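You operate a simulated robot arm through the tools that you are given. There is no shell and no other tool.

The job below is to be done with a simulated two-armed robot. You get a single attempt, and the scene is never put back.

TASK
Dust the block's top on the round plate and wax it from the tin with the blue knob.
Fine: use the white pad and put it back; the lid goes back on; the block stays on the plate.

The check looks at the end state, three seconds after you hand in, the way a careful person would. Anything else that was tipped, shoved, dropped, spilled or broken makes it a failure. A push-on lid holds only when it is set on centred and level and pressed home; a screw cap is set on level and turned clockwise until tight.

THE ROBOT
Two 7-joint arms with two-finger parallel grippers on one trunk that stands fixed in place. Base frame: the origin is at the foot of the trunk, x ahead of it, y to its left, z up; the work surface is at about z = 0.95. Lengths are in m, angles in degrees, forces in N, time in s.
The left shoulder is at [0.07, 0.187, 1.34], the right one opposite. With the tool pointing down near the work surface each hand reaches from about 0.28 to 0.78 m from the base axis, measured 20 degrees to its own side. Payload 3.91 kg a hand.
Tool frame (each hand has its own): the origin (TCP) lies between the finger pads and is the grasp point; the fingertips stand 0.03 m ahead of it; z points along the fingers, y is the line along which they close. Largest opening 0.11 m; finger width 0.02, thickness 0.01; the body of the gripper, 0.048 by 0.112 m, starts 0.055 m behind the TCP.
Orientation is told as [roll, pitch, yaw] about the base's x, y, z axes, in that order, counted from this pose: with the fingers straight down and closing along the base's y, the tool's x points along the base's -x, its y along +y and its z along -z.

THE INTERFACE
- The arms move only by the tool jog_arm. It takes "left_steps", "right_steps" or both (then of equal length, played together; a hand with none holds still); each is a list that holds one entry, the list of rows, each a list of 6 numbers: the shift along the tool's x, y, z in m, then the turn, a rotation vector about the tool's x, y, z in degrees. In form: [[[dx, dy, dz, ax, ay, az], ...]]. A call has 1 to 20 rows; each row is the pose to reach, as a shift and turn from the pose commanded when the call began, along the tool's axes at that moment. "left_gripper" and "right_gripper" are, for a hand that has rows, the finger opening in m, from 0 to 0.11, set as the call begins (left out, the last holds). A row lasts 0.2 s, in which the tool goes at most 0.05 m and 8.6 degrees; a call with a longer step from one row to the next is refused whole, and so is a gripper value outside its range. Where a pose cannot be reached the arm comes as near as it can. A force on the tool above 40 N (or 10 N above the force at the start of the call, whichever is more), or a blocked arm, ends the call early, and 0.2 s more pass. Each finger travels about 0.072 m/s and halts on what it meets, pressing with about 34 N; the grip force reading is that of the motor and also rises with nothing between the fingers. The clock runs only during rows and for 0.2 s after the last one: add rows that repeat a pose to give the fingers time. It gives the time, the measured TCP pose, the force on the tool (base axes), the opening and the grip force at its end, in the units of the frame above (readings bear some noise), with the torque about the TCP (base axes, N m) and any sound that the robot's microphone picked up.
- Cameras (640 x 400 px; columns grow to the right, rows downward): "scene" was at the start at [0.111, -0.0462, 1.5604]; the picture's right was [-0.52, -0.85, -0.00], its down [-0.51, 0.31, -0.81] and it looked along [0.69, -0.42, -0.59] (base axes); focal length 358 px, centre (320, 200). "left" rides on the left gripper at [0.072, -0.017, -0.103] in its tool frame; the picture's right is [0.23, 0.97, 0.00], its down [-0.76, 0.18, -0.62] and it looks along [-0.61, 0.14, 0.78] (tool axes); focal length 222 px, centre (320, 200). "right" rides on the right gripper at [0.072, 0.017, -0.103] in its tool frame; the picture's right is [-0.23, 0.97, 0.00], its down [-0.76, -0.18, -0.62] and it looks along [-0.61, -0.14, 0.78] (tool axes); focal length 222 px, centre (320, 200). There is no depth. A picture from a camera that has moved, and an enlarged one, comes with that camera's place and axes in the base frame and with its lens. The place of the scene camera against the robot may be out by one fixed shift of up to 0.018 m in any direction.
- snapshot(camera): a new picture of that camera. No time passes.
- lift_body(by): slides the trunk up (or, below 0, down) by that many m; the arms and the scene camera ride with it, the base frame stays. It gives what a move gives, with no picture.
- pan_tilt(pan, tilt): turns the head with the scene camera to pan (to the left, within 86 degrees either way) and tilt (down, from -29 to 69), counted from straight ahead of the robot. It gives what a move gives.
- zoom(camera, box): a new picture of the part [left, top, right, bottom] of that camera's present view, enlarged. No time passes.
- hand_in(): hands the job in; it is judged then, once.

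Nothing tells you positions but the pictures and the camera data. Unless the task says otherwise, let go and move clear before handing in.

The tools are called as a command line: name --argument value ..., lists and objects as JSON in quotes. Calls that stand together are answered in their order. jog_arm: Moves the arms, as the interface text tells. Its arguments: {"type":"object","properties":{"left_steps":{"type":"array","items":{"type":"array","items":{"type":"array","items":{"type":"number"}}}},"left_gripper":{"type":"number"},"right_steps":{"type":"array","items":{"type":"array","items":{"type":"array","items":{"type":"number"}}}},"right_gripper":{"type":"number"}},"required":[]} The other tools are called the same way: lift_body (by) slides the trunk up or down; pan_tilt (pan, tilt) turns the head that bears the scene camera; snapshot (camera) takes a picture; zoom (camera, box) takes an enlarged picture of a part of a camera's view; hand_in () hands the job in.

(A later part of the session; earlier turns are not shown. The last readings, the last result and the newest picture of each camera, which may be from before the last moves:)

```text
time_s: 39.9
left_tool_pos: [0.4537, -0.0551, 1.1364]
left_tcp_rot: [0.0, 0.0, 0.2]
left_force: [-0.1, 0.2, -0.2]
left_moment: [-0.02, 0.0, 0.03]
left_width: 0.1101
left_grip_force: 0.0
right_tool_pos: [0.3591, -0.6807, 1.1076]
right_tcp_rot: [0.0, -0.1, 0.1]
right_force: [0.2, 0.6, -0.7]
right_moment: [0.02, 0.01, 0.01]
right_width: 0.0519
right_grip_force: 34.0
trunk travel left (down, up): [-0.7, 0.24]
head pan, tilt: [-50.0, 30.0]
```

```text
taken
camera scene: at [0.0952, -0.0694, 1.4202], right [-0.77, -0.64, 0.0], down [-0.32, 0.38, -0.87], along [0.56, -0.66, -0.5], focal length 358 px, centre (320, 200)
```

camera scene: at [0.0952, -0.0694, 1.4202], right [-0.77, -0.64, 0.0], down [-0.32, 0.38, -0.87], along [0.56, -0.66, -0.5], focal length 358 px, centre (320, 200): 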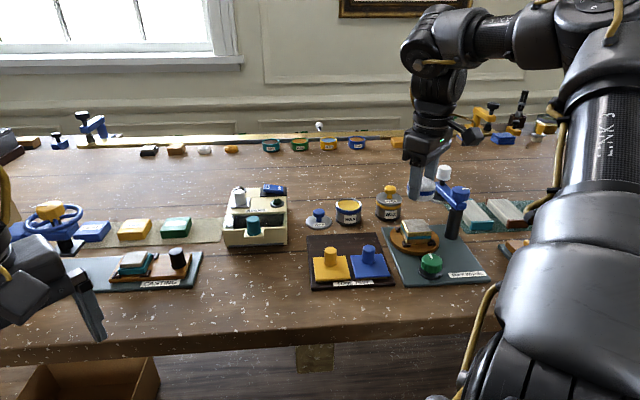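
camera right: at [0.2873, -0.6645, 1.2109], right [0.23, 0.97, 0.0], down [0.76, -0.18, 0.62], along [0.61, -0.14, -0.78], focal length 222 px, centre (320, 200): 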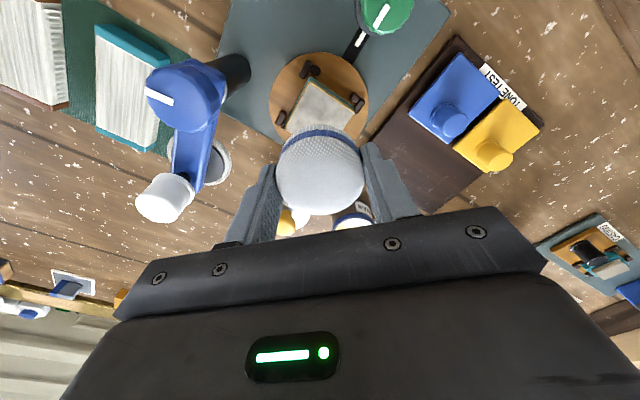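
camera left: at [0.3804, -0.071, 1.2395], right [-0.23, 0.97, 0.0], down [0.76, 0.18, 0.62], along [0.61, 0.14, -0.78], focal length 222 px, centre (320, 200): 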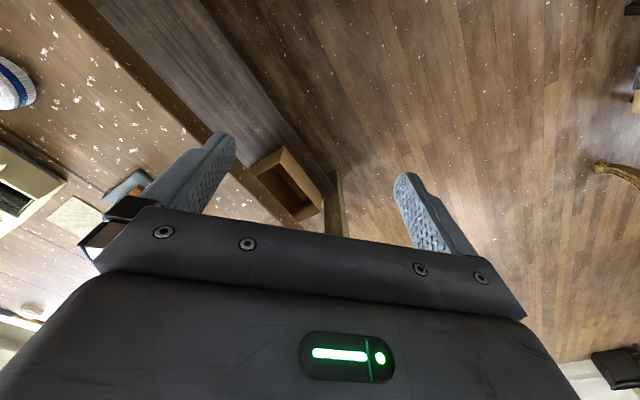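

I'm above the block and well clear of the swing arm. I'll lower the pad close to the block's top.

jog_arm --right_steps '[[[0.002, 0.0, 0.02, 0, 0, 0], [0.002, 0.0, 0.04, 0, 0, 0], [0.002, 0.0, 0.06, 0, 0, 0], [0.002, 0.0, 0.06, 0, 0, 0]]]'

zoom --camera "scene" --box '[360, 170, 500, 280]'

snapshot --camera "right"

```text
time_s: 40.9
left_tool_pos: [0.4541, -0.0568, 1.1355]
left_tcp_rot: [-0.1, 0.0, 0.2]
left_force: [0.0, -0.4, 0.7]
left_moment: [0.02, 0.0, -0.04]
left_width: 0.1098
left_grip_force: 0.1
right_tool_pos: [0.3575, -0.6819, 1.0459]
right_tcp_rot: [0.0, 0.0, 0.1]
right_force: [-0.4, 0.1, -0.5]
right_moment: [-0.01, 0.04, 0.03]
right_width: 0.052
right_grip_force: 34.3
trunk travel left (down, up): [-0.7, 0.24]
head pan, tilt: [-50.0, 30.0]
```

```text
3.64 times, centred on (430, 225) of scene
camera zoom: at [0.0944, -0.0702, 1.4202], right [-0.77, -0.64, 0.0], down [-0.32, 0.38, -0.87], along [0.56, -0.66, -0.5], focal length 1301 px, centre (-80, 109)
```

zoom: 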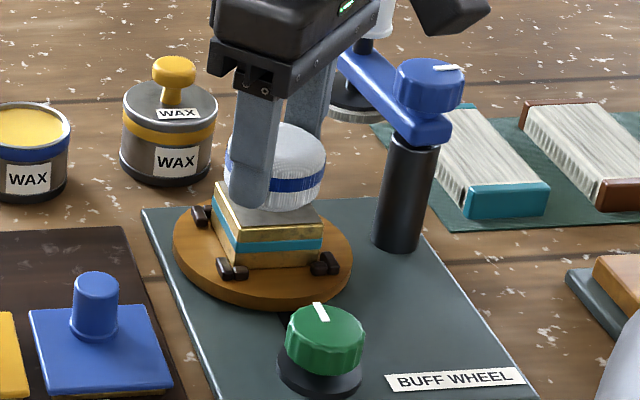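

```text
taken
camera right: at [0.2851, -0.6649, 1.1486], right [0.23, 0.97, 0.0], down [0.76, -0.18, 0.62], along [0.61, -0.14, -0.78], focal length 222 px, centre (320, 200)
```

right: 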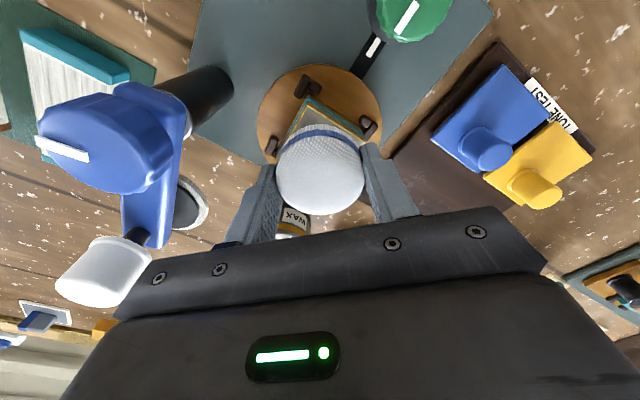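

The pad hovers about 8 mm above the block, centred on it. I'll lower it until I feel light contact.

jog_arm --right_steps '[[[0, 0, 0.002, 0, 0, 0], [0, 0, 0.004, 0, 0, 0], [0, 0, 0.005, 0, 0, 0], [0, 0, 0.006, 0, 0, 0]]]'

jog_arm --right_steps '[[[0, 0, 0.001, 0, 0, 0], [0, 0, 0.002, 0, 0, 0]]]'

zoom --camera "scene" --box '[380, 190, 480, 260]'

```text
time_s: 41.9
left_tool_pos: [0.4531, -0.0566, 1.137]
left_tcp_rot: [-0.1, 0.0, 0.2]
left_force: [-0.4, 0.5, 0.0]
left_moment: [-0.01, -0.01, 0.02]
left_width: 0.1099
left_grip_force: 0.1
right_tool_pos: [0.3562, -0.6824, 1.0407]
right_tcp_rot: [-0.1, 0.0, 0.0]
right_force: [0.1, 0.4, -0.8]
right_moment: [0.06, -0.03, -0.03]
right_width: 0.0522
right_grip_force: 33.9
trunk travel left (down, up): [-0.7, 0.24]
head pan, tilt: [-50.0, 30.0]
```

```text
time_s: 42.5
left_tool_pos: [0.4533, -0.0551, 1.1364]
left_tcp_rot: [-0.1, 0.0, 0.0]
left_force: [-0.4, 0.4, -0.3]
left_moment: [0.02, 0.01, 0.02]
left_width: 0.1101
left_grip_force: 0.0
right_tool_pos: [0.3563, -0.6819, 1.0392]
right_tcp_rot: [-0.1, -0.1, 0.1]
right_force: [-0.8, 1.1, -0.8]
right_moment: [0.01, 0.0, 0.03]
right_width: 0.052
right_grip_force: 33.9
trunk travel left (down, up): [-0.7, 0.24]
head pan, tilt: [-50.0, 30.0]
```

```text
5.71 times, centred on (430, 225) of scene
camera zoom: at [0.0946, -0.0704, 1.4202], right [-0.77, -0.64, 0.0], down [-0.32, 0.38, -0.87], along [0.56, -0.66, -0.5], focal length 2045 px, centre (-309, 57)
```

zoom: 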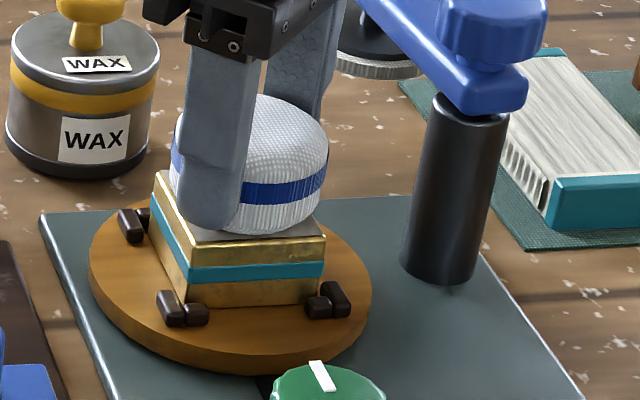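

jog_arm --right_steps '[[[0, 0, 0.001, 0, 0, 0], [0, 0, 0.002, 0, 0, 0]]]'

jog_arm --right_steps '[[[0, 0, 0.001, 0, 0, 0], [0, 0, 0.001, 0, 0, 0]]]'

```text
time_s: 43.1
left_tool_pos: [0.4525, -0.0544, 1.1375]
left_tcp_rot: [-0.1, 0.0, 0.1]
left_force: [0.0, 0.7, 0.1]
left_moment: [0.01, 0.02, 0.03]
left_width: 0.1101
left_grip_force: 0.1
right_tool_pos: [0.3569, -0.6821, 1.0373]
right_tcp_rot: [-0.1, -0.1, 0.1]
right_force: [-0.4, -1.5, 2.0]
right_moment: [-0.06, 0.0, 0.03]
right_width: 0.0521
right_grip_force: 34.0
trunk travel left (down, up): [-0.7, 0.24]
head pan, tilt: [-50.0, 30.0]
```

```text
time_s: 43.7
left_tool_pos: [0.4538, -0.0556, 1.1371]
left_tcp_rot: [0.0, 0.0, 0.0]
left_force: [0.1, 0.4, 0.9]
left_moment: [0.0, 0.03, 0.02]
left_width: 0.1099
left_grip_force: 0.2
right_tool_pos: [0.3562, -0.6822, 1.0376]
right_tcp_rot: [-0.1, -0.1, 0.0]
right_force: [0.5, -3.6, 7.2]
right_moment: [-0.1, -0.07, -0.04]
right_width: 0.0523
right_grip_force: 34.4
trunk travel left (down, up): [-0.7, 0.24]
head pan, tilt: [-50.0, 30.0]
```

The pad is in contact with the block at about 7 N. I'll wipe it across the whole top, out to all four corners.

jog_arm --right_steps '[[[0.009, 0, 0, 0, 0, 0], [0.018, 0, 0, 0, 0, 0], [0.009, 0.009, 0, 0, 0, 0], [0, 0.018, 0, 0, 0, 0], [-0.009, 0.009, 0, 0, 0, 0], [-0.018, 0, 0, 0, 0, 0], [-0.009, -0.009, 0, 0, 0, 0], [0, -0.018, 0, 0, 0, 0], [0.009, -0.009, 0, 0, 0, 0], [0.018, 0, 0, 0, 0, 0], [0.009, 0, 0, 0, 0, 0], [0, 0, 0, 0, 0, 0], [-0.009, 0, 0, 0, 0, 0], [-0.018, 0, 0, 0, 0, 0], [-0.009, 0, 0, 0, 0, 0], [0, 0.009, 0, 0, 0, 0], [0, 0.018, 0, 0, 0, 0], [0, 0, 0, 0, 0, 0], [0, -0.018, 0, 0, 0, 0], [0, 0, 0, 0, 0, 0]]]'

zoom --camera "scene" --box '[380, 190, 480, 260]'

zoom --camera "right" --box '[240, 50, 400, 220]'

```text
time_s: 47.9
left_tool_pos: [0.453, -0.0547, 1.1359]
left_tcp_rot: [0.0, 0.0, 0.0]
left_force: [0.3, 0.1, 0.4]
left_moment: [0.0, -0.01, 0.01]
left_width: 0.1101
left_grip_force: 0.1
right_tool_pos: [0.3553, -0.6817, 1.0374]
right_tcp_rot: [-0.1, 0.0, 0.0]
right_force: [0.0, -2.0, 4.3]
right_moment: [-0.08, 0.05, -0.03]
right_width: 0.0517
right_grip_force: 33.6
trunk travel left (down, up): [-0.7, 0.24]
head pan, tilt: [-50.0, 30.0]
```

```text
5.71 times, centred on (430, 225) of scene
camera zoom: at [0.0938, -0.0692, 1.4203], right [-0.77, -0.64, 0.0], down [-0.32, 0.38, -0.87], along [0.56, -0.66, -0.5], focal length 2045 px, centre (-309, 57)
```

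zoom: 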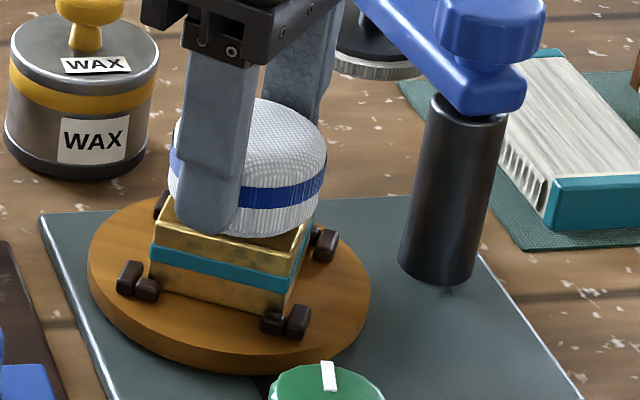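

```text
2.35 times, centred on (320, 135) of right
camera zoom: at [0.2842, -0.6645, 1.1404], right [0.23, 0.97, 0.0], down [0.76, -0.18, 0.62], along [0.61, -0.14, -0.78], focal length 523 px, centre (320, 353)
```

zoom: 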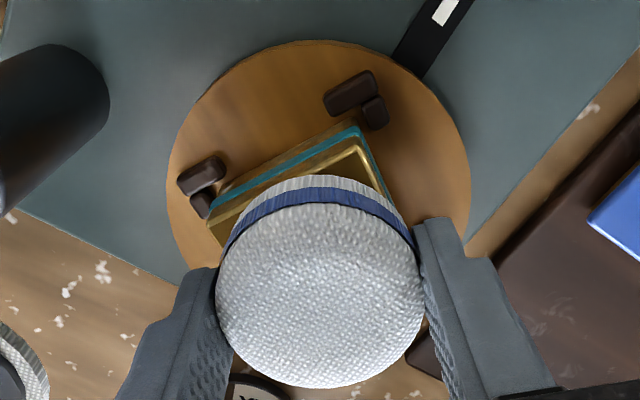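

The plate has turned a little under the rubbing, and the exposed surface now looks bright gold. I'll lift and inspect the top.

jog_arm --right_steps '[[[0, 0, -0.01, 0, 0, 0], [0, 0, -0.03, 0, 0, 0], [0.03, 0.03, -0.06, 0, 0, 0], [0.05, 0.06, -0.09, 0, 0, 0], [0.05, 0.06, -0.09, 0, 0, 0]]]'

zoom --camera "scene" --box '[380, 190, 480, 260]'

snapshot --camera "right"

zoom --camera "right" --box '[200, 50, 360, 200]'

```text
refused: row 3 steps farther than a row can; nothing moved
```

```text
5.71 times, centred on (430, 225) of scene
camera zoom: at [0.0938, -0.0692, 1.4203], right [-0.77, -0.64, 0.0], down [-0.32, 0.38, -0.87], along [0.56, -0.66, -0.5], focal length 2045 px, centre (-309, 57)
```

zoom: 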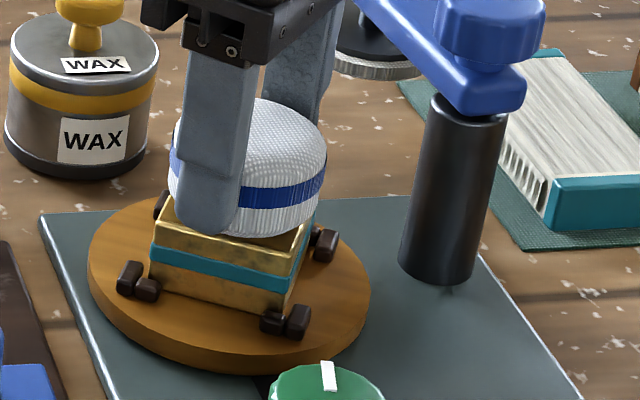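

```text
taken
camera right: at [0.2842, -0.6645, 1.1404], right [0.23, 0.97, 0.0], down [0.76, -0.18, 0.62], along [0.61, -0.14, -0.78], focal length 222 px, centre (320, 200)
```

right: 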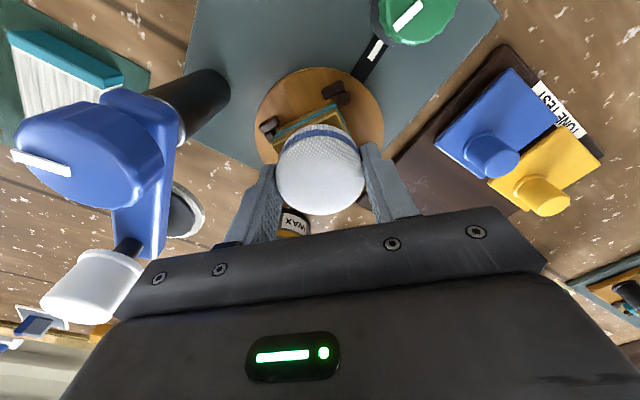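

```text
2.67 times, centred on (280, 125) of right
camera zoom: at [0.2842, -0.6645, 1.1404], right [0.23, 0.97, 0.0], down [0.76, -0.18, 0.62], along [0.61, -0.14, -0.78], focal length 592 px, centre (427, 400)
```

zoom: 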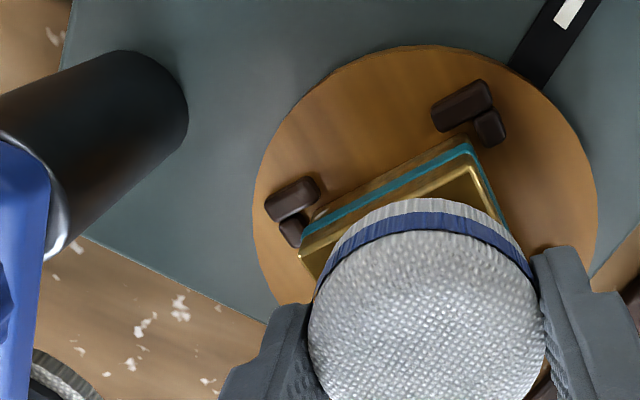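

The lift was refused because one step was too long, so I'll redo it with shorter steps. I'm moving the hand up and back toward the robot to expose the block.

jog_arm --right_steps '[[[0, 0, -0.01, 0, 0, 0], [0, 0, -0.04, 0, 0, 0], [0.02, 0.02, -0.07, 0, 0, 0], [0.04, 0.04, -0.09, 0, 0, 0], [0.06, 0.07, -0.09, 0, 0, 0], [0.06, 0.07, -0.09, 0, 0, 0]]]'

zoom --camera "scene" --box '[380, 190, 480, 260]'

snapshot --camera "right"

zoom --camera "right" --box '[160, 70, 320, 200]'

```text
time_s: 49.3
left_tool_pos: [0.4549, -0.0561, 1.1348]
left_tcp_rot: [0.1, 0.1, 0.1]
left_force: [0.8, -0.1, 0.4]
left_moment: [-0.02, 0.03, 0.01]
left_width: 0.1101
left_grip_force: 0.1
right_tool_pos: [0.2978, -0.6107, 1.1263]
right_tcp_rot: [0.0, 0.0, 0.0]
right_force: [-0.3, 0.0, -0.6]
right_moment: [-0.02, -0.01, -0.05]
right_width: 0.0521
right_grip_force: 34.4
trunk travel left (down, up): [-0.7, 0.24]
head pan, tilt: [-50.0, 30.0]
```

```text
5.71 times, centred on (430, 225) of scene
camera zoom: at [0.0952, -0.0708, 1.4201], right [-0.77, -0.64, 0.0], down [-0.32, 0.38, -0.87], along [0.56, -0.66, -0.5], focal length 2045 px, centre (-309, 57)
```

zoom: 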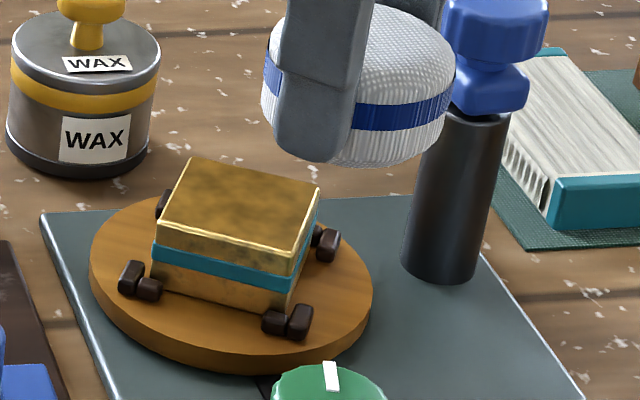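

```text
taken
camera right: at [0.2261, -0.5943, 1.2301], right [0.23, 0.97, 0.0], down [0.76, -0.18, 0.62], along [0.61, -0.14, -0.78], focal length 222 px, centre (320, 200)
```

right: 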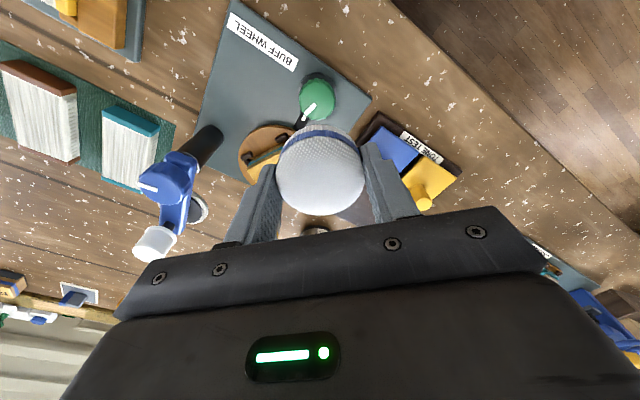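

```text
3.08 times, centred on (240, 135) of right
camera zoom: at [0.2261, -0.5943, 1.2301], right [0.23, 0.97, 0.0], down [0.76, -0.18, 0.62], along [0.61, -0.14, -0.78], focal length 684 px, centre (566, 400)
```

zoom: 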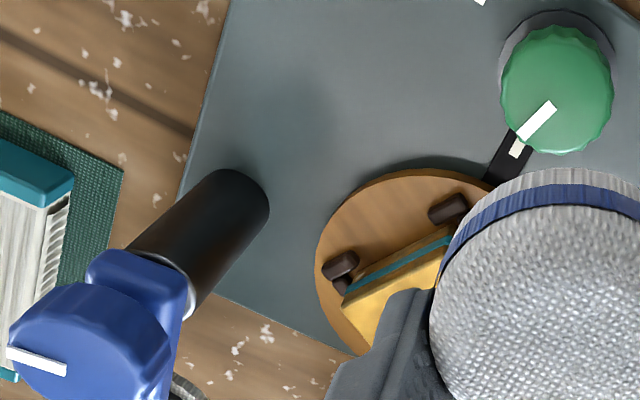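

The dust is gone and the gold top shows. I'll zoom in to make sure no grey dust is left at the edges or corners.

zoom --camera "scene" --box '[402, 212, 442, 242]'

jog_arm --right_steps '[[[-0.01, 0.04, 0, 0, 0, 0], [-0.02, 0.08, 0, 0, 0, 0], [-0.03, 0.12, 0, 0, 0, 0], [-0.03, 0.12, 0, 0, 0, 0]]]'

snapshot --camera "right"

zoom --camera "right" --box '[110, 50, 270, 180]'

```text
13.33 times, centred on (422, 227) of scene
camera zoom: at [0.0952, -0.0708, 1.4201], right [-0.77, -0.64, 0.0], down [-0.32, 0.38, -0.87], along [0.56, -0.66, -0.5], focal length 4772 px, centre (-1040, -160)
```

zoom: 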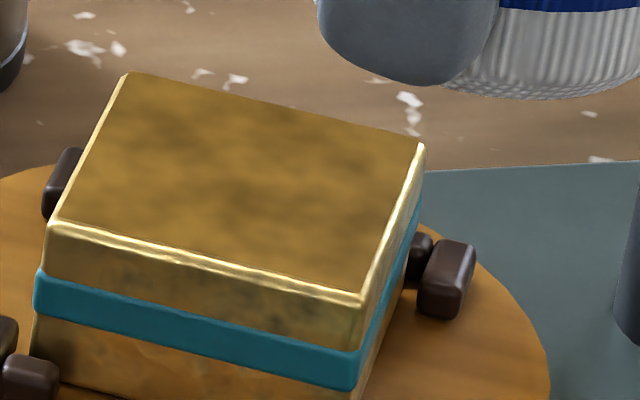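

```text
time_s: 50.3
left_tool_pos: [0.4534, -0.0564, 1.1364]
left_tcp_rot: [0.1, 0.1, 0.1]
left_force: [-0.6, 0.6, 0.3]
left_moment: [0.0, 0.03, -0.06]
left_width: 0.11
left_grip_force: 0.0
right_tool_pos: [0.325, -0.4929, 1.1291]
right_tcp_rot: [0.0, 0.0, 0.0]
right_force: [0.3, 0.9, 0.3]
right_moment: [0.04, 0.02, 0.02]
right_width: 0.052
right_grip_force: 34.1
trunk travel left (down, up): [-0.7, 0.24]
head pan, tilt: [-50.0, 30.0]
```

```text
taken
camera right: at [0.2532, -0.4751, 1.2313], right [0.23, 0.97, 0.0], down [0.76, -0.18, 0.62], along [0.61, -0.14, -0.78], focal length 222 px, centre (320, 200)
```

right: 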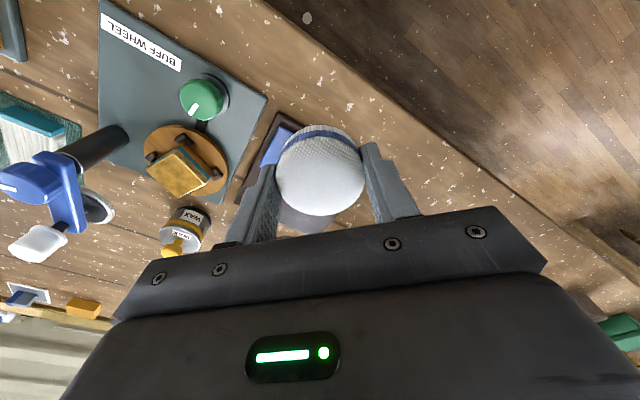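

```text
3.08 times, centred on (190, 115) of right
camera zoom: at [0.2532, -0.4751, 1.2313], right [0.23, 0.97, 0.0], down [0.76, -0.18, 0.62], along [0.61, -0.14, -0.78], focal length 684 px, centre (720, 462)
```

zoom: 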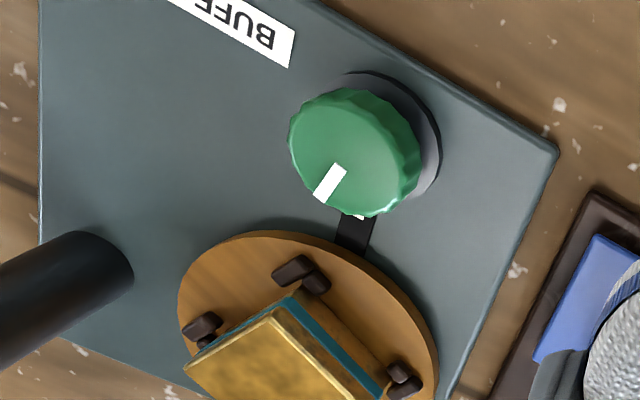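

The top is fully clean, so I can take wax. I'll carry the pad over the open tin at (0.525, -0.671) and check alignment from above.

jog_arm --right_steps '[[[-0.033, -0.03, 0.0, 0, 0, 0], [-0.066, -0.06, 0.0, 0, 0, 0], [-0.1, -0.09, 0.01, 0, 0, 0], [-0.133, -0.12, 0.02, 0, 0, 0], [-0.166, -0.15, 0.03, 0, 0, 0], [-0.2, -0.178, 0.04, 0, 0, 0], [-0.2, -0.178, 0.05, 0, 0, 0], [-0.2, -0.178, 0.05, 0, 0, 0]]]'

snapshot --camera "right"

zoom --camera "scene" --box '[300, 160, 420, 250]'

```text
time_s: 52.1
left_tool_pos: [0.4539, -0.0555, 1.1357]
left_tcp_rot: [-0.1, 0.1, 0.0]
left_force: [-0.6, 0.6, 0.3]
left_moment: [-0.01, 0.01, -0.02]
left_width: 0.11
left_grip_force: 0.1
right_tool_pos: [0.5269, -0.6714, 1.0757]
right_tcp_rot: [0.1, 0.0, 0.1]
right_force: [-0.7, -0.1, -0.6]
right_moment: [0.0, 0.0, -0.02]
right_width: 0.0519
right_grip_force: 34.2
trunk travel left (down, up): [-0.7, 0.24]
head pan, tilt: [-50.0, 30.0]
```

```text
taken
camera right: at [0.4547, -0.6537, 1.1794], right [0.23, 0.97, 0.0], down [0.76, -0.18, 0.62], along [0.61, -0.14, -0.78], focal length 222 px, centre (320, 200)
```

right: 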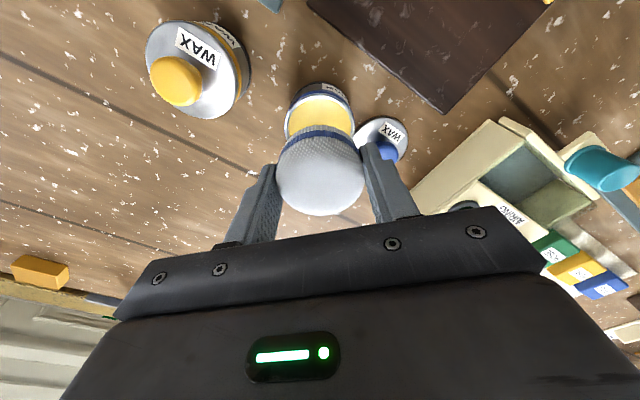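

```text
4.44 times, centred on (360, 205) of scene
camera zoom: at [0.0943, -0.0697, 1.4203], right [-0.77, -0.64, 0.0], down [-0.32, 0.38, -0.87], along [0.56, -0.66, -0.5], focal length 1591 px, centre (142, 178)
```

zoom: 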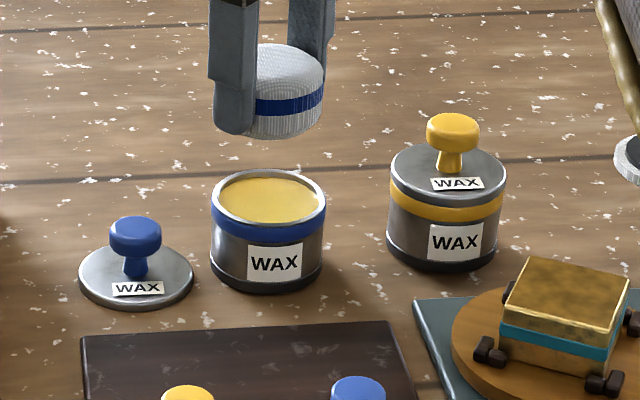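

zoom --camera "right" --box '[260, 70, 380, 150]'

zoom --camera "scene" --box '[330, 180, 390, 230]'

```text
5.00 times, centred on (320, 110) of right
camera zoom: at [0.4547, -0.6537, 1.1794], right [0.23, 0.97, 0.0], down [0.76, -0.18, 0.62], along [0.61, -0.14, -0.78], focal length 1111 px, centre (320, 650)
```

zoom: 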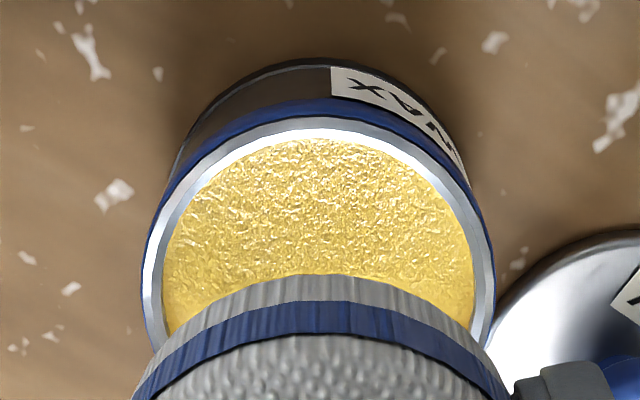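

```text
8.00 times, centred on (360, 205) of scene
camera zoom: at [0.0943, -0.0697, 1.4203], right [-0.77, -0.64, 0.0], down [-0.32, 0.38, -0.87], along [0.56, -0.66, -0.5], focal length 2863 px, centre (0, 160)
```

zoom: 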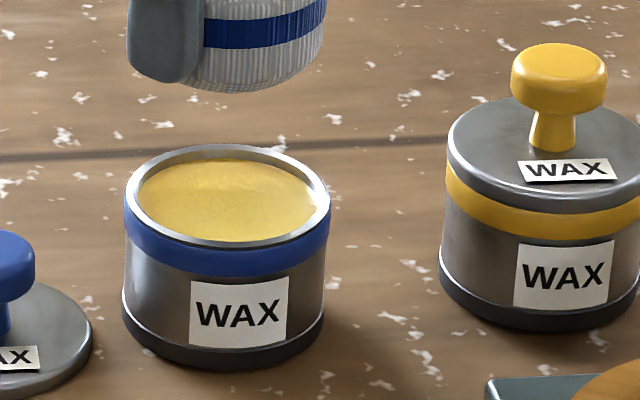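

The wax lies about 3 mm below the rim and the pad's lower edge is rounded, so it should just enter. I'll centre the pad and lower it level and slowly while watching the force.

jog_arm --right_steps '[[[0.0027, 0.0005, 0.01, 0, 0, 0], [0.0027, 0.0005, 0.025, 0, 0, 0], [0.0027, 0.0005, 0.039, 0, 0, 0], [0.0027, 0.0005, 0.039, 0, 0, 0]]]'

zoom --camera "scene" --box '[330, 180, 390, 230]'

zoom --camera "right" --box '[240, 80, 400, 200]'

```text
time_s: 53.1
left_tool_pos: [0.4529, -0.0561, 1.1372]
left_tcp_rot: [0.1, 0.0, 0.2]
left_force: [0.4, -0.4, 0.2]
left_moment: [0.01, 0.01, 0.02]
left_width: 0.1098
left_grip_force: 0.2
right_tool_pos: [0.5233, -0.6687, 1.0391]
right_tcp_rot: [0.0, 0.0, -0.1]
right_force: [-0.1, 0.2, -0.2]
right_moment: [0.01, -0.01, 0.01]
right_width: 0.0519
right_grip_force: 33.9
trunk travel left (down, up): [-0.7, 0.24]
head pan, tilt: [-50.0, 30.0]
```

```text
8.00 times, centred on (360, 205) of scene
camera zoom: at [0.0942, -0.07, 1.4203], right [-0.77, -0.64, 0.0], down [-0.32, 0.38, -0.87], along [0.56, -0.66, -0.5], focal length 2863 px, centre (0, 160)
```

zoom: 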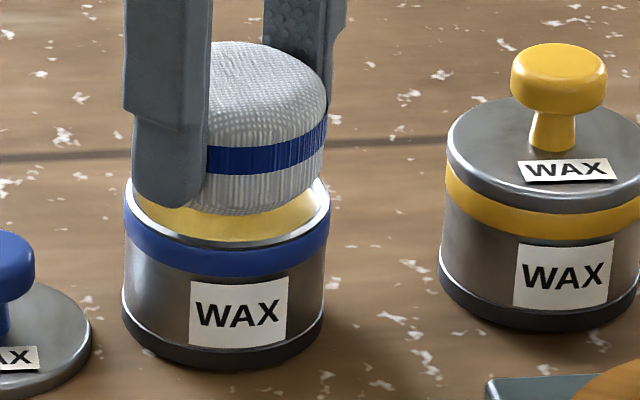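

```text
3.33 times, centred on (320, 140) of right
camera zoom: at [0.4512, -0.6526, 1.1407], right [0.23, 0.97, 0.0], down [0.76, -0.18, 0.62], along [0.61, -0.14, -0.78], focal length 740 px, centre (320, 400)
```

zoom: 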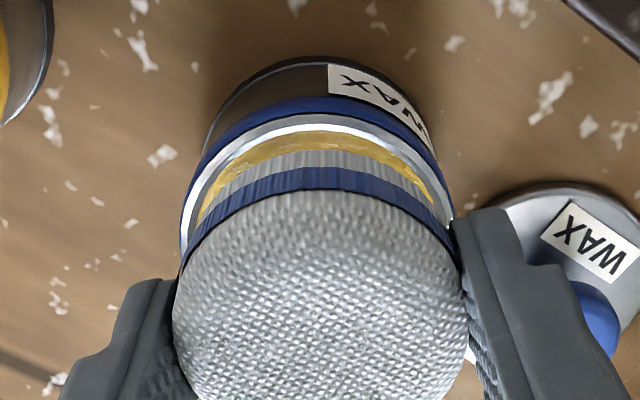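

jog_arm --right_steps '[[[-0.0005, 0.0, 0.002, 0, 0, 0], [-0.0005, 0.0, 0.004, 0, 0, 0], [-0.0005, 0.0, 0.005, 0, 0, 0], [-0.0005, 0.0, 0.006, 0, 0, 0]]]'

jog_arm --right_steps '[[[0, 0, 0.001, 0, 0, 0], [0, 0, 0.002, 0, 0, 0]]]'

zoom --camera "scene" --box '[330, 180, 390, 230]'

```text
time_s: 54.1
left_tool_pos: [0.453, -0.0554, 1.137]
left_tcp_rot: [0.0, -0.1, 0.2]
left_force: [0.6, -0.7, 0.4]
left_moment: [0.01, 0.04, 0.0]
left_width: 0.1102
left_grip_force: 0.1
right_tool_pos: [0.5233, -0.6677, 1.0308]
right_tcp_rot: [0.0, 0.0, 0.1]
right_force: [-0.2, -0.1, 1.2]
right_moment: [0.0, 0.01, 0.0]
right_width: 0.0523
right_grip_force: 33.9
trunk travel left (down, up): [-0.7, 0.24]
head pan, tilt: [-50.0, 30.0]
```

```text
time_s: 54.7
left_tool_pos: [0.4539, -0.0545, 1.1375]
left_tcp_rot: [0.0, 0.1, 0.0]
left_force: [0.1, -0.1, -0.7]
left_moment: [-0.03, 0.0, 0.02]
left_width: 0.1098
left_grip_force: 0.0
right_tool_pos: [0.5241, -0.6681, 1.0307]
right_tcp_rot: [-0.3, -0.2, 0.0]
right_force: [2.8, -7.4, 15.4]
right_moment: [-0.19, 0.02, 0.03]
right_width: 0.0521
right_grip_force: 33.7
trunk travel left (down, up): [-0.7, 0.24]
head pan, tilt: [-50.0, 30.0]
```

```text
8.00 times, centred on (360, 205) of scene
camera zoom: at [0.0933, -0.0692, 1.4206], right [-0.77, -0.64, 0.0], down [-0.32, 0.38, -0.87], along [0.56, -0.66, -0.5], focal length 2863 px, centre (0, 160)
```

zoom: 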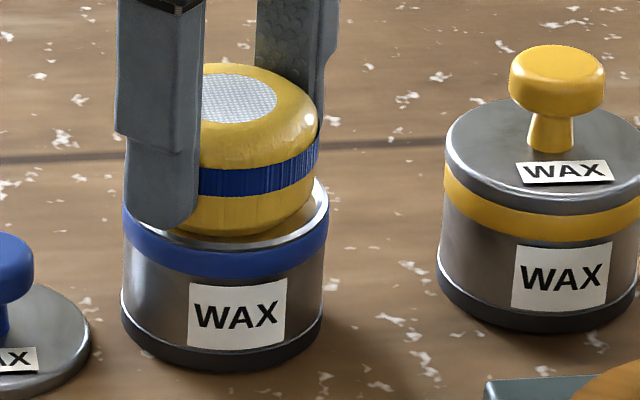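

The pad has turned yellow, so it is loaded with wax. I'll lift it straight out and check that the tin hasn't moved.

jog_arm --right_steps '[[[0, 0, -0.003, 0, 0, 0], [0, 0, -0.008, 0, 0, 0], [0, 0, -0.02, 0, 0, 0], [0, 0, -0.045, 0, 0, 0], [0, 0, -0.07, 0, 0, 0], [0, 0, -0.07, 0, 0, 0]]]'

zoom --camera "scene" --box '[300, 160, 420, 250]'

snapshot --camera "right"

```text
time_s: 56.1
left_tool_pos: [0.4544, -0.0561, 1.137]
left_tcp_rot: [0.1, 0.0, 0.0]
left_force: [0.8, 0.0, 0.6]
left_moment: [-0.04, 0.01, -0.02]
left_width: 0.1099
left_grip_force: 0.0
right_tool_pos: [0.5246, -0.6686, 1.0986]
right_tcp_rot: [0.1, 0.0, -0.1]
right_force: [0.2, 0.6, 0.3]
right_moment: [0.01, 0.0, -0.04]
right_width: 0.052
right_grip_force: 34.1
trunk travel left (down, up): [-0.7, 0.24]
head pan, tilt: [-50.0, 30.0]
```

```text
4.44 times, centred on (360, 205) of scene
camera zoom: at [0.0947, -0.0707, 1.4202], right [-0.77, -0.64, 0.0], down [-0.32, 0.38, -0.87], along [0.56, -0.66, -0.5], focal length 1591 px, centre (142, 178)
```

zoom: 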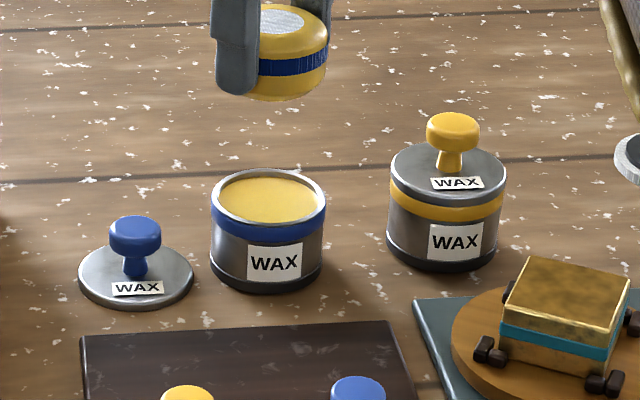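

```text
taken
camera right: at [0.4529, -0.6526, 1.2023], right [0.23, 0.97, 0.0], down [0.76, -0.18, 0.62], along [0.61, -0.14, -0.78], focal length 222 px, centre (320, 200)
```

right: 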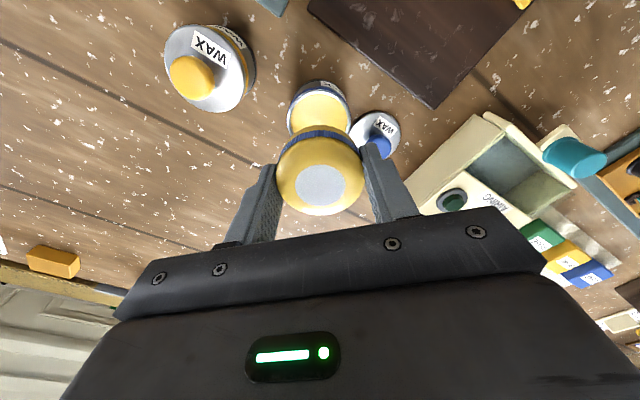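

The wax load is good and the tin is undisturbed. I'll carry the pad back over the block.

jog_arm --right_steps '[[[0.0, 0, -0.01, 0, 0, 0], [0.042, -0.003, -0.01, 0, 0, 0], [0.084, -0.006, -0.01, 0, 0, 0], [0.126, -0.009, -0.01, 0, 0, 0], [0.168, -0.0125, -0.01, 0, 0, 0], [0.168, -0.0125, 0.02, 0, 0, 0], [0.168, -0.0125, 0.045, 0, 0, 0], [0.168, -0.0125, 0.055, 0, 0, 0], [0.168, -0.0125, 0.055, 0, 0, 0]]]'

zoom --camera "scene" --box '[380, 190, 480, 260]'

snapshot --camera "right"

```text
time_s: 58.1
left_tool_pos: [0.4542, -0.0552, 1.1366]
left_tcp_rot: [0.0, 0.1, 0.0]
left_force: [-0.5, -0.1, -0.1]
left_moment: [0.0, 0.02, 0.0]
left_width: 0.1097
left_grip_force: 0.1
right_tool_pos: [0.3561, -0.6816, 1.0431]
right_tcp_rot: [0.0, -0.1, 0.1]
right_force: [-0.5, 0.6, 0.0]
right_moment: [0.01, -0.02, -0.02]
right_width: 0.0518
right_grip_force: 34.1
trunk travel left (down, up): [-0.7, 0.24]
head pan, tilt: [-50.0, 30.0]
```

```text
5.71 times, centred on (430, 225) of scene
camera zoom: at [0.0954, -0.0702, 1.4201], right [-0.77, -0.64, 0.0], down [-0.32, 0.38, -0.87], along [0.56, -0.66, -0.5], focal length 2045 px, centre (-309, 57)
```

zoom: 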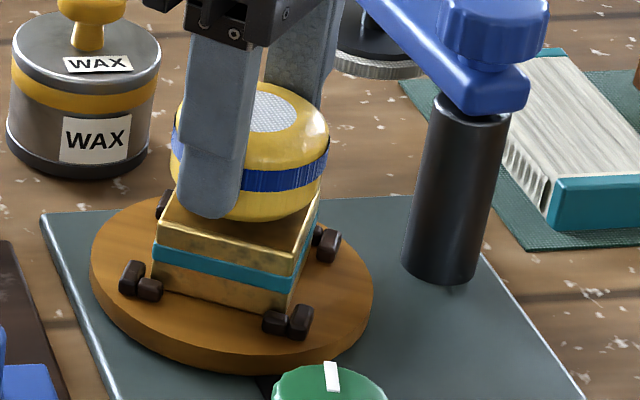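

```text
taken
camera right: at [0.2855, -0.6648, 1.1466], right [0.23, 0.97, 0.0], down [0.76, -0.18, 0.62], along [0.61, -0.14, -0.78], focal length 222 px, centre (320, 200)
```

right: 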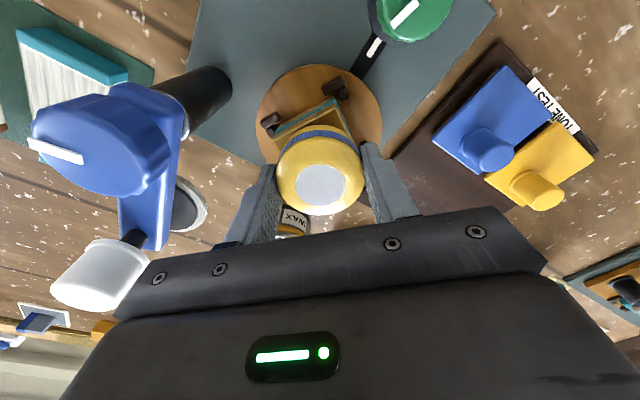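

The pad hovers over the block. I'll lower it to light contact.

jog_arm --right_steps '[[[0, 0, 0.002, 0, 0, 0], [0, 0, 0.004, 0, 0, 0], [0, 0, 0.005, 0, 0, 0]]]'

jog_arm --right_steps '[[[0, 0, 0.001, 0, 0, 0], [0, 0, 0.0015, 0, 0, 0]]]'

```text
time_s: 58.9
left_tool_pos: [0.4537, -0.056, 1.1362]
left_tcp_rot: [0.0, 0.1, 0.1]
left_force: [1.0, -0.4, 1.3]
left_moment: [0.06, 0.01, -0.01]
left_width: 0.1098
left_grip_force: 0.0
right_tool_pos: [0.3552, -0.6828, 1.0381]
right_tcp_rot: [0.1, -0.1, 0.1]
right_force: [0.4, -0.3, 0.1]
right_moment: [-0.01, 0.01, 0.0]
right_width: 0.0519
right_grip_force: 34.5
trunk travel left (down, up): [-0.7, 0.24]
head pan, tilt: [-50.0, 30.0]
```

```text
time_s: 59.5
left_tool_pos: [0.4543, -0.0562, 1.1366]
left_tcp_rot: [-0.1, 0.1, 0.1]
left_force: [-0.5, 0.6, 1.2]
left_moment: [0.03, -0.01, 0.0]
left_width: 0.11
left_grip_force: 0.0
right_tool_pos: [0.3577, -0.6815, 1.0374]
right_tcp_rot: [0.0, 0.0, 0.0]
right_force: [-0.1, -0.1, 0.3]
right_moment: [0.0, -0.01, 0.02]
right_width: 0.052
right_grip_force: 33.6
trunk travel left (down, up): [-0.7, 0.24]
head pan, tilt: [-50.0, 30.0]
```

jog_arm --right_steps '[[[0, 0, 0.001, 0, 0, 0], [0, 0, 0.0015, 0, 0, 0]]]'

```text
time_s: 60.1
left_tool_pos: [0.4541, -0.0546, 1.1373]
left_tcp_rot: [0.0, 0.1, 0.0]
left_force: [0.3, -0.3, -0.3]
left_moment: [0.01, -0.03, 0.03]
left_width: 0.1102
left_grip_force: 0.1
right_tool_pos: [0.3565, -0.6808, 1.0371]
right_tcp_rot: [-0.1, -0.2, 0.0]
right_force: [1.4, -1.0, 5.3]
right_moment: [-0.04, -0.05, 0.02]
right_width: 0.0519
right_grip_force: 34.1
trunk travel left (down, up): [-0.7, 0.24]
head pan, tilt: [-50.0, 30.0]
```

I have light contact at 5 N. I'll rub in the wax over the whole top, circling the opposite way so the plate turns back toward where it was.

jog_arm --right_steps '[[[0.009, 0, 0, 0, 0, 0], [0.018, 0, 0, 0, 0, 0], [0.009, -0.009, 0, 0, 0, 0], [0, -0.018, 0, 0, 0, 0], [-0.009, -0.009, 0, 0, 0, 0], [-0.018, 0, 0, 0, 0, 0], [-0.009, 0.009, 0, 0, 0, 0], [0, 0.018, 0, 0, 0, 0], [0.009, 0.009, 0, 0, 0, 0], [0.018, 0, 0, 0, 0, 0], [0.009, 0, 0, 0, 0, 0], [0, 0, 0, 0, 0, 0], [-0.009, 0, 0, 0, 0, 0], [-0.018, 0, 0, 0, 0, 0], [-0.009, 0, 0, 0, 0, 0], [0, -0.009, 0, 0, 0, 0], [0, -0.018, 0, 0, 0, 0], [0, 0, 0, 0, 0, 0], [0, 0.018, 0, 0, 0, 0], [0, 0, 0, 0, 0, 0]]]'

zoom --camera "scene" --box '[380, 190, 480, 260]'

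zoom --camera "right" --box '[240, 50, 400, 220]'

```text
time_s: 64.3
left_tool_pos: [0.4546, -0.0534, 1.1365]
left_tcp_rot: [0.0, 0.0, 0.0]
left_force: [-0.1, 0.9, -0.5]
left_moment: [0.03, 0.0, 0.04]
left_width: 0.1099
left_grip_force: 0.1
right_tool_pos: [0.3557, -0.6791, 1.0377]
right_tcp_rot: [0.0, -0.1, 0.1]
right_force: [0.6, 5.4, 7.7]
right_moment: [0.16, -0.04, 0.03]
right_width: 0.0519
right_grip_force: 34.0
trunk travel left (down, up): [-0.7, 0.24]
head pan, tilt: [-50.0, 30.0]
```

```text
5.71 times, centred on (430, 225) of scene
camera zoom: at [0.0942, -0.0683, 1.4204], right [-0.77, -0.64, 0.0], down [-0.32, 0.38, -0.87], along [0.56, -0.66, -0.5], focal length 2045 px, centre (-309, 57)
```

zoom: 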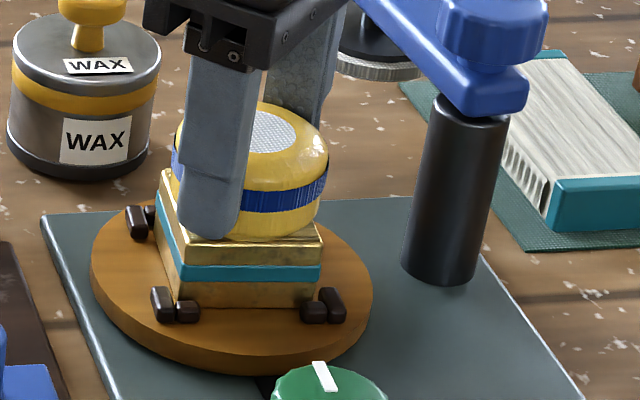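

```text
2.35 times, centred on (320, 135) of right
camera zoom: at [0.2835, -0.663, 1.1398], right [0.23, 0.97, 0.0], down [0.76, -0.18, 0.62], along [0.61, -0.14, -0.78], focal length 523 px, centre (320, 353)
```

zoom: 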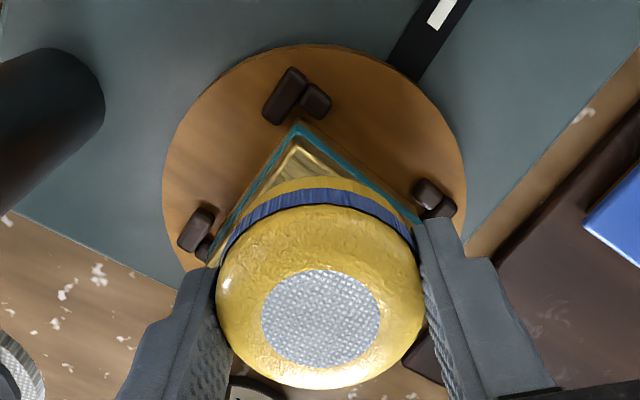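

The plate has turned back almost to its original heading. I'll lift and inspect the waxed top.

jog_arm --right_steps '[[[0, 0, -0.01, 0, 0, 0], [0, 0, -0.04, 0, 0, 0], [0.02, 0.02, -0.07, 0, 0, 0], [0.04, 0.04, -0.09, 0, 0, 0], [0.06, 0.07, -0.09, 0, 0, 0], [0.05, 0.11, -0.09, 0, 0, 0], [0.04, 0.15, -0.09, 0, 0, 0], [0.04, 0.15, -0.09, 0, 0, 0]]]'

zoom --camera "scene" --box '[402, 212, 442, 242]'

zoom --camera "scene" --box '[370, 180, 490, 280]'

zoom --camera "right" --box '[110, 50, 270, 180]'

```text
time_s: 66.1
left_tool_pos: [0.4535, -0.0572, 1.1364]
left_tcp_rot: [0.0, 0.1, 0.0]
left_force: [-1.4, 0.2, -0.1]
left_moment: [0.01, 0.0, 0.02]
left_width: 0.11
left_grip_force: 0.0
right_tool_pos: [0.3145, -0.5302, 1.1271]
right_tcp_rot: [0.1, -0.1, 0.0]
right_force: [0.8, 0.4, 0.2]
right_moment: [-0.02, -0.01, 0.04]
right_width: 0.0518
right_grip_force: 34.2
trunk travel left (down, up): [-0.7, 0.24]
head pan, tilt: [-50.0, 30.0]
```

```text
13.33 times, centred on (422, 227) of scene
camera zoom: at [0.0936, -0.0711, 1.4202], right [-0.77, -0.64, 0.0], down [-0.32, 0.38, -0.87], along [0.56, -0.66, -0.5], focal length 4772 px, centre (-1040, -160)
```

zoom: 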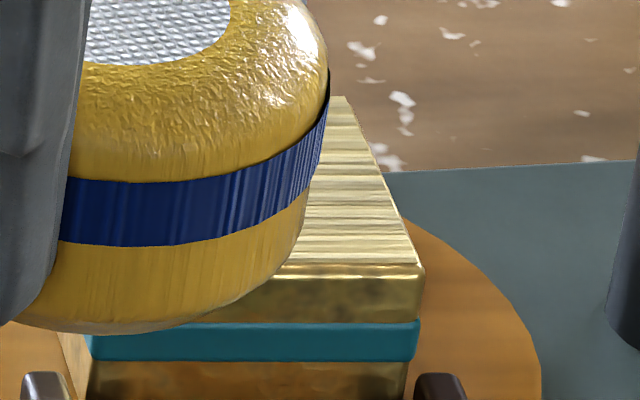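

```text
4.00 times, centred on (430, 230) of scene
camera zoom: at [0.0936, -0.0711, 1.4202], right [-0.77, -0.64, 0.0], down [-0.32, 0.38, -0.87], along [0.56, -0.66, -0.5], focal length 1432 px, centre (-120, 80)
```

zoom: 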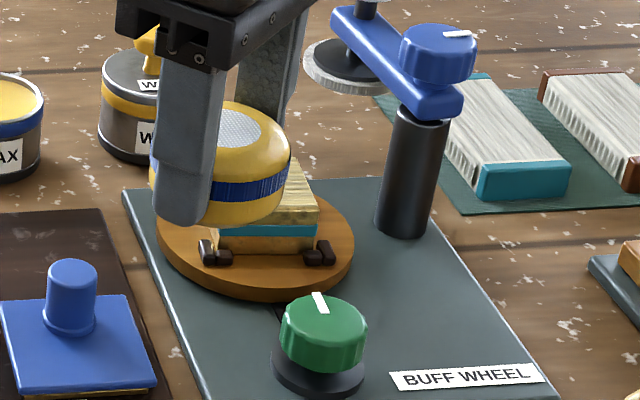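

```text
3.08 times, centred on (190, 115) of right
camera zoom: at [0.2421, -0.5137, 1.2292], right [0.23, 0.97, 0.0], down [0.76, -0.18, 0.62], along [0.61, -0.14, -0.78], focal length 684 px, centre (720, 462)
```

zoom: 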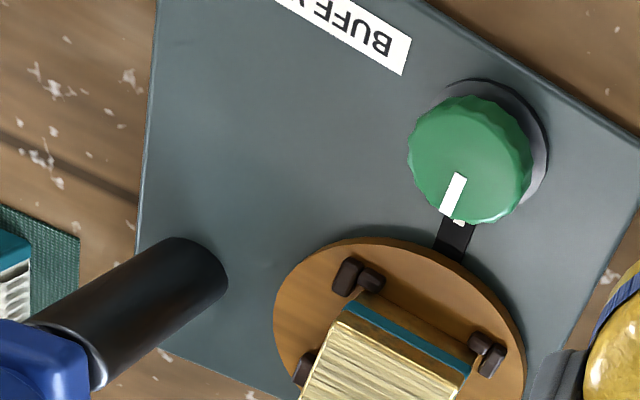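

The top now carries a streaky pale wax film. I'll move aside to see the whole of it.

jog_arm --right_steps '[[[-0.02, 0.04, 0, 0, 0, 0], [-0.04, 0.08, 0, 0, 0, 0], [-0.06, 0.11, 0, 0, 0, 0], [-0.06, 0.11, 0, 0, 0, 0]]]'

zoom --camera "scene" --box '[402, 212, 442, 242]'

zoom --camera "scene" --box '[330, 180, 490, 290]'

zoom --camera "right" --box '[90, 60, 190, 160]'

```text
time_s: 67.1
left_tool_pos: [0.4534, -0.0551, 1.1361]
left_tcp_rot: [0.0, 0.0, 0.1]
left_force: [0.4, 0.2, 0.7]
left_moment: [-0.02, -0.06, -0.01]
left_width: 0.1099
left_grip_force: 0.1
right_tool_pos: [0.377, -0.421, 1.1271]
right_tcp_rot: [0.0, 0.0, -0.1]
right_force: [-0.3, -0.1, -0.4]
right_moment: [0.0, -0.03, 0.0]
right_width: 0.0516
right_grip_force: 34.0
trunk travel left (down, up): [-0.7, 0.24]
head pan, tilt: [-50.0, 30.0]
```

```text
13.33 times, centred on (422, 227) of scene
camera zoom: at [0.094, -0.0704, 1.4202], right [-0.77, -0.64, 0.0], down [-0.32, 0.38, -0.87], along [0.56, -0.66, -0.5], focal length 4772 px, centre (-1040, -160)
```

zoom: 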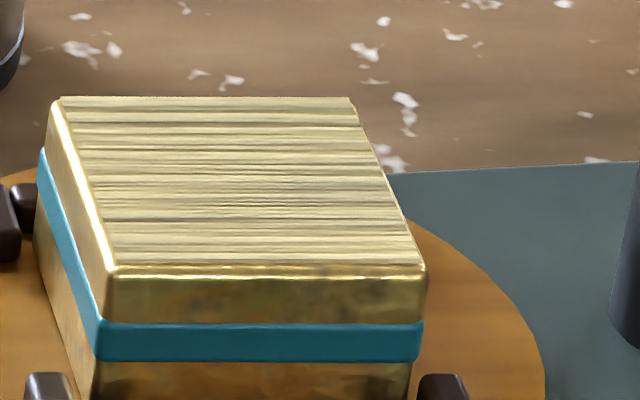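

```text
3.64 times, centred on (410, 235) of scene
camera zoom: at [0.094, -0.0704, 1.4202], right [-0.77, -0.64, 0.0], down [-0.32, 0.38, -0.87], along [0.56, -0.66, -0.5], focal length 1301 px, centre (-7, 73)
```

zoom: 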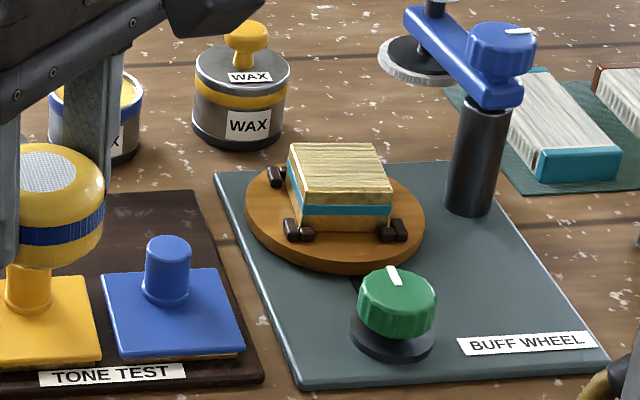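

```text
4.00 times, centred on (140, 110) of right
camera zoom: at [0.3048, -0.4045, 1.2293], right [0.23, 0.97, 0.0], down [0.76, -0.18, 0.62], along [0.61, -0.14, -0.78], focal length 888 px, centre (1040, 560)
```

zoom: 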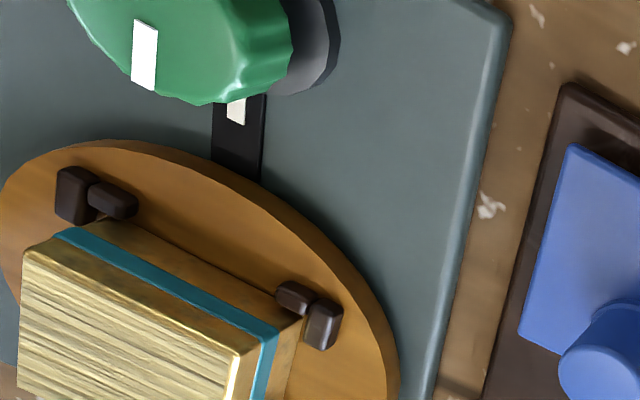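

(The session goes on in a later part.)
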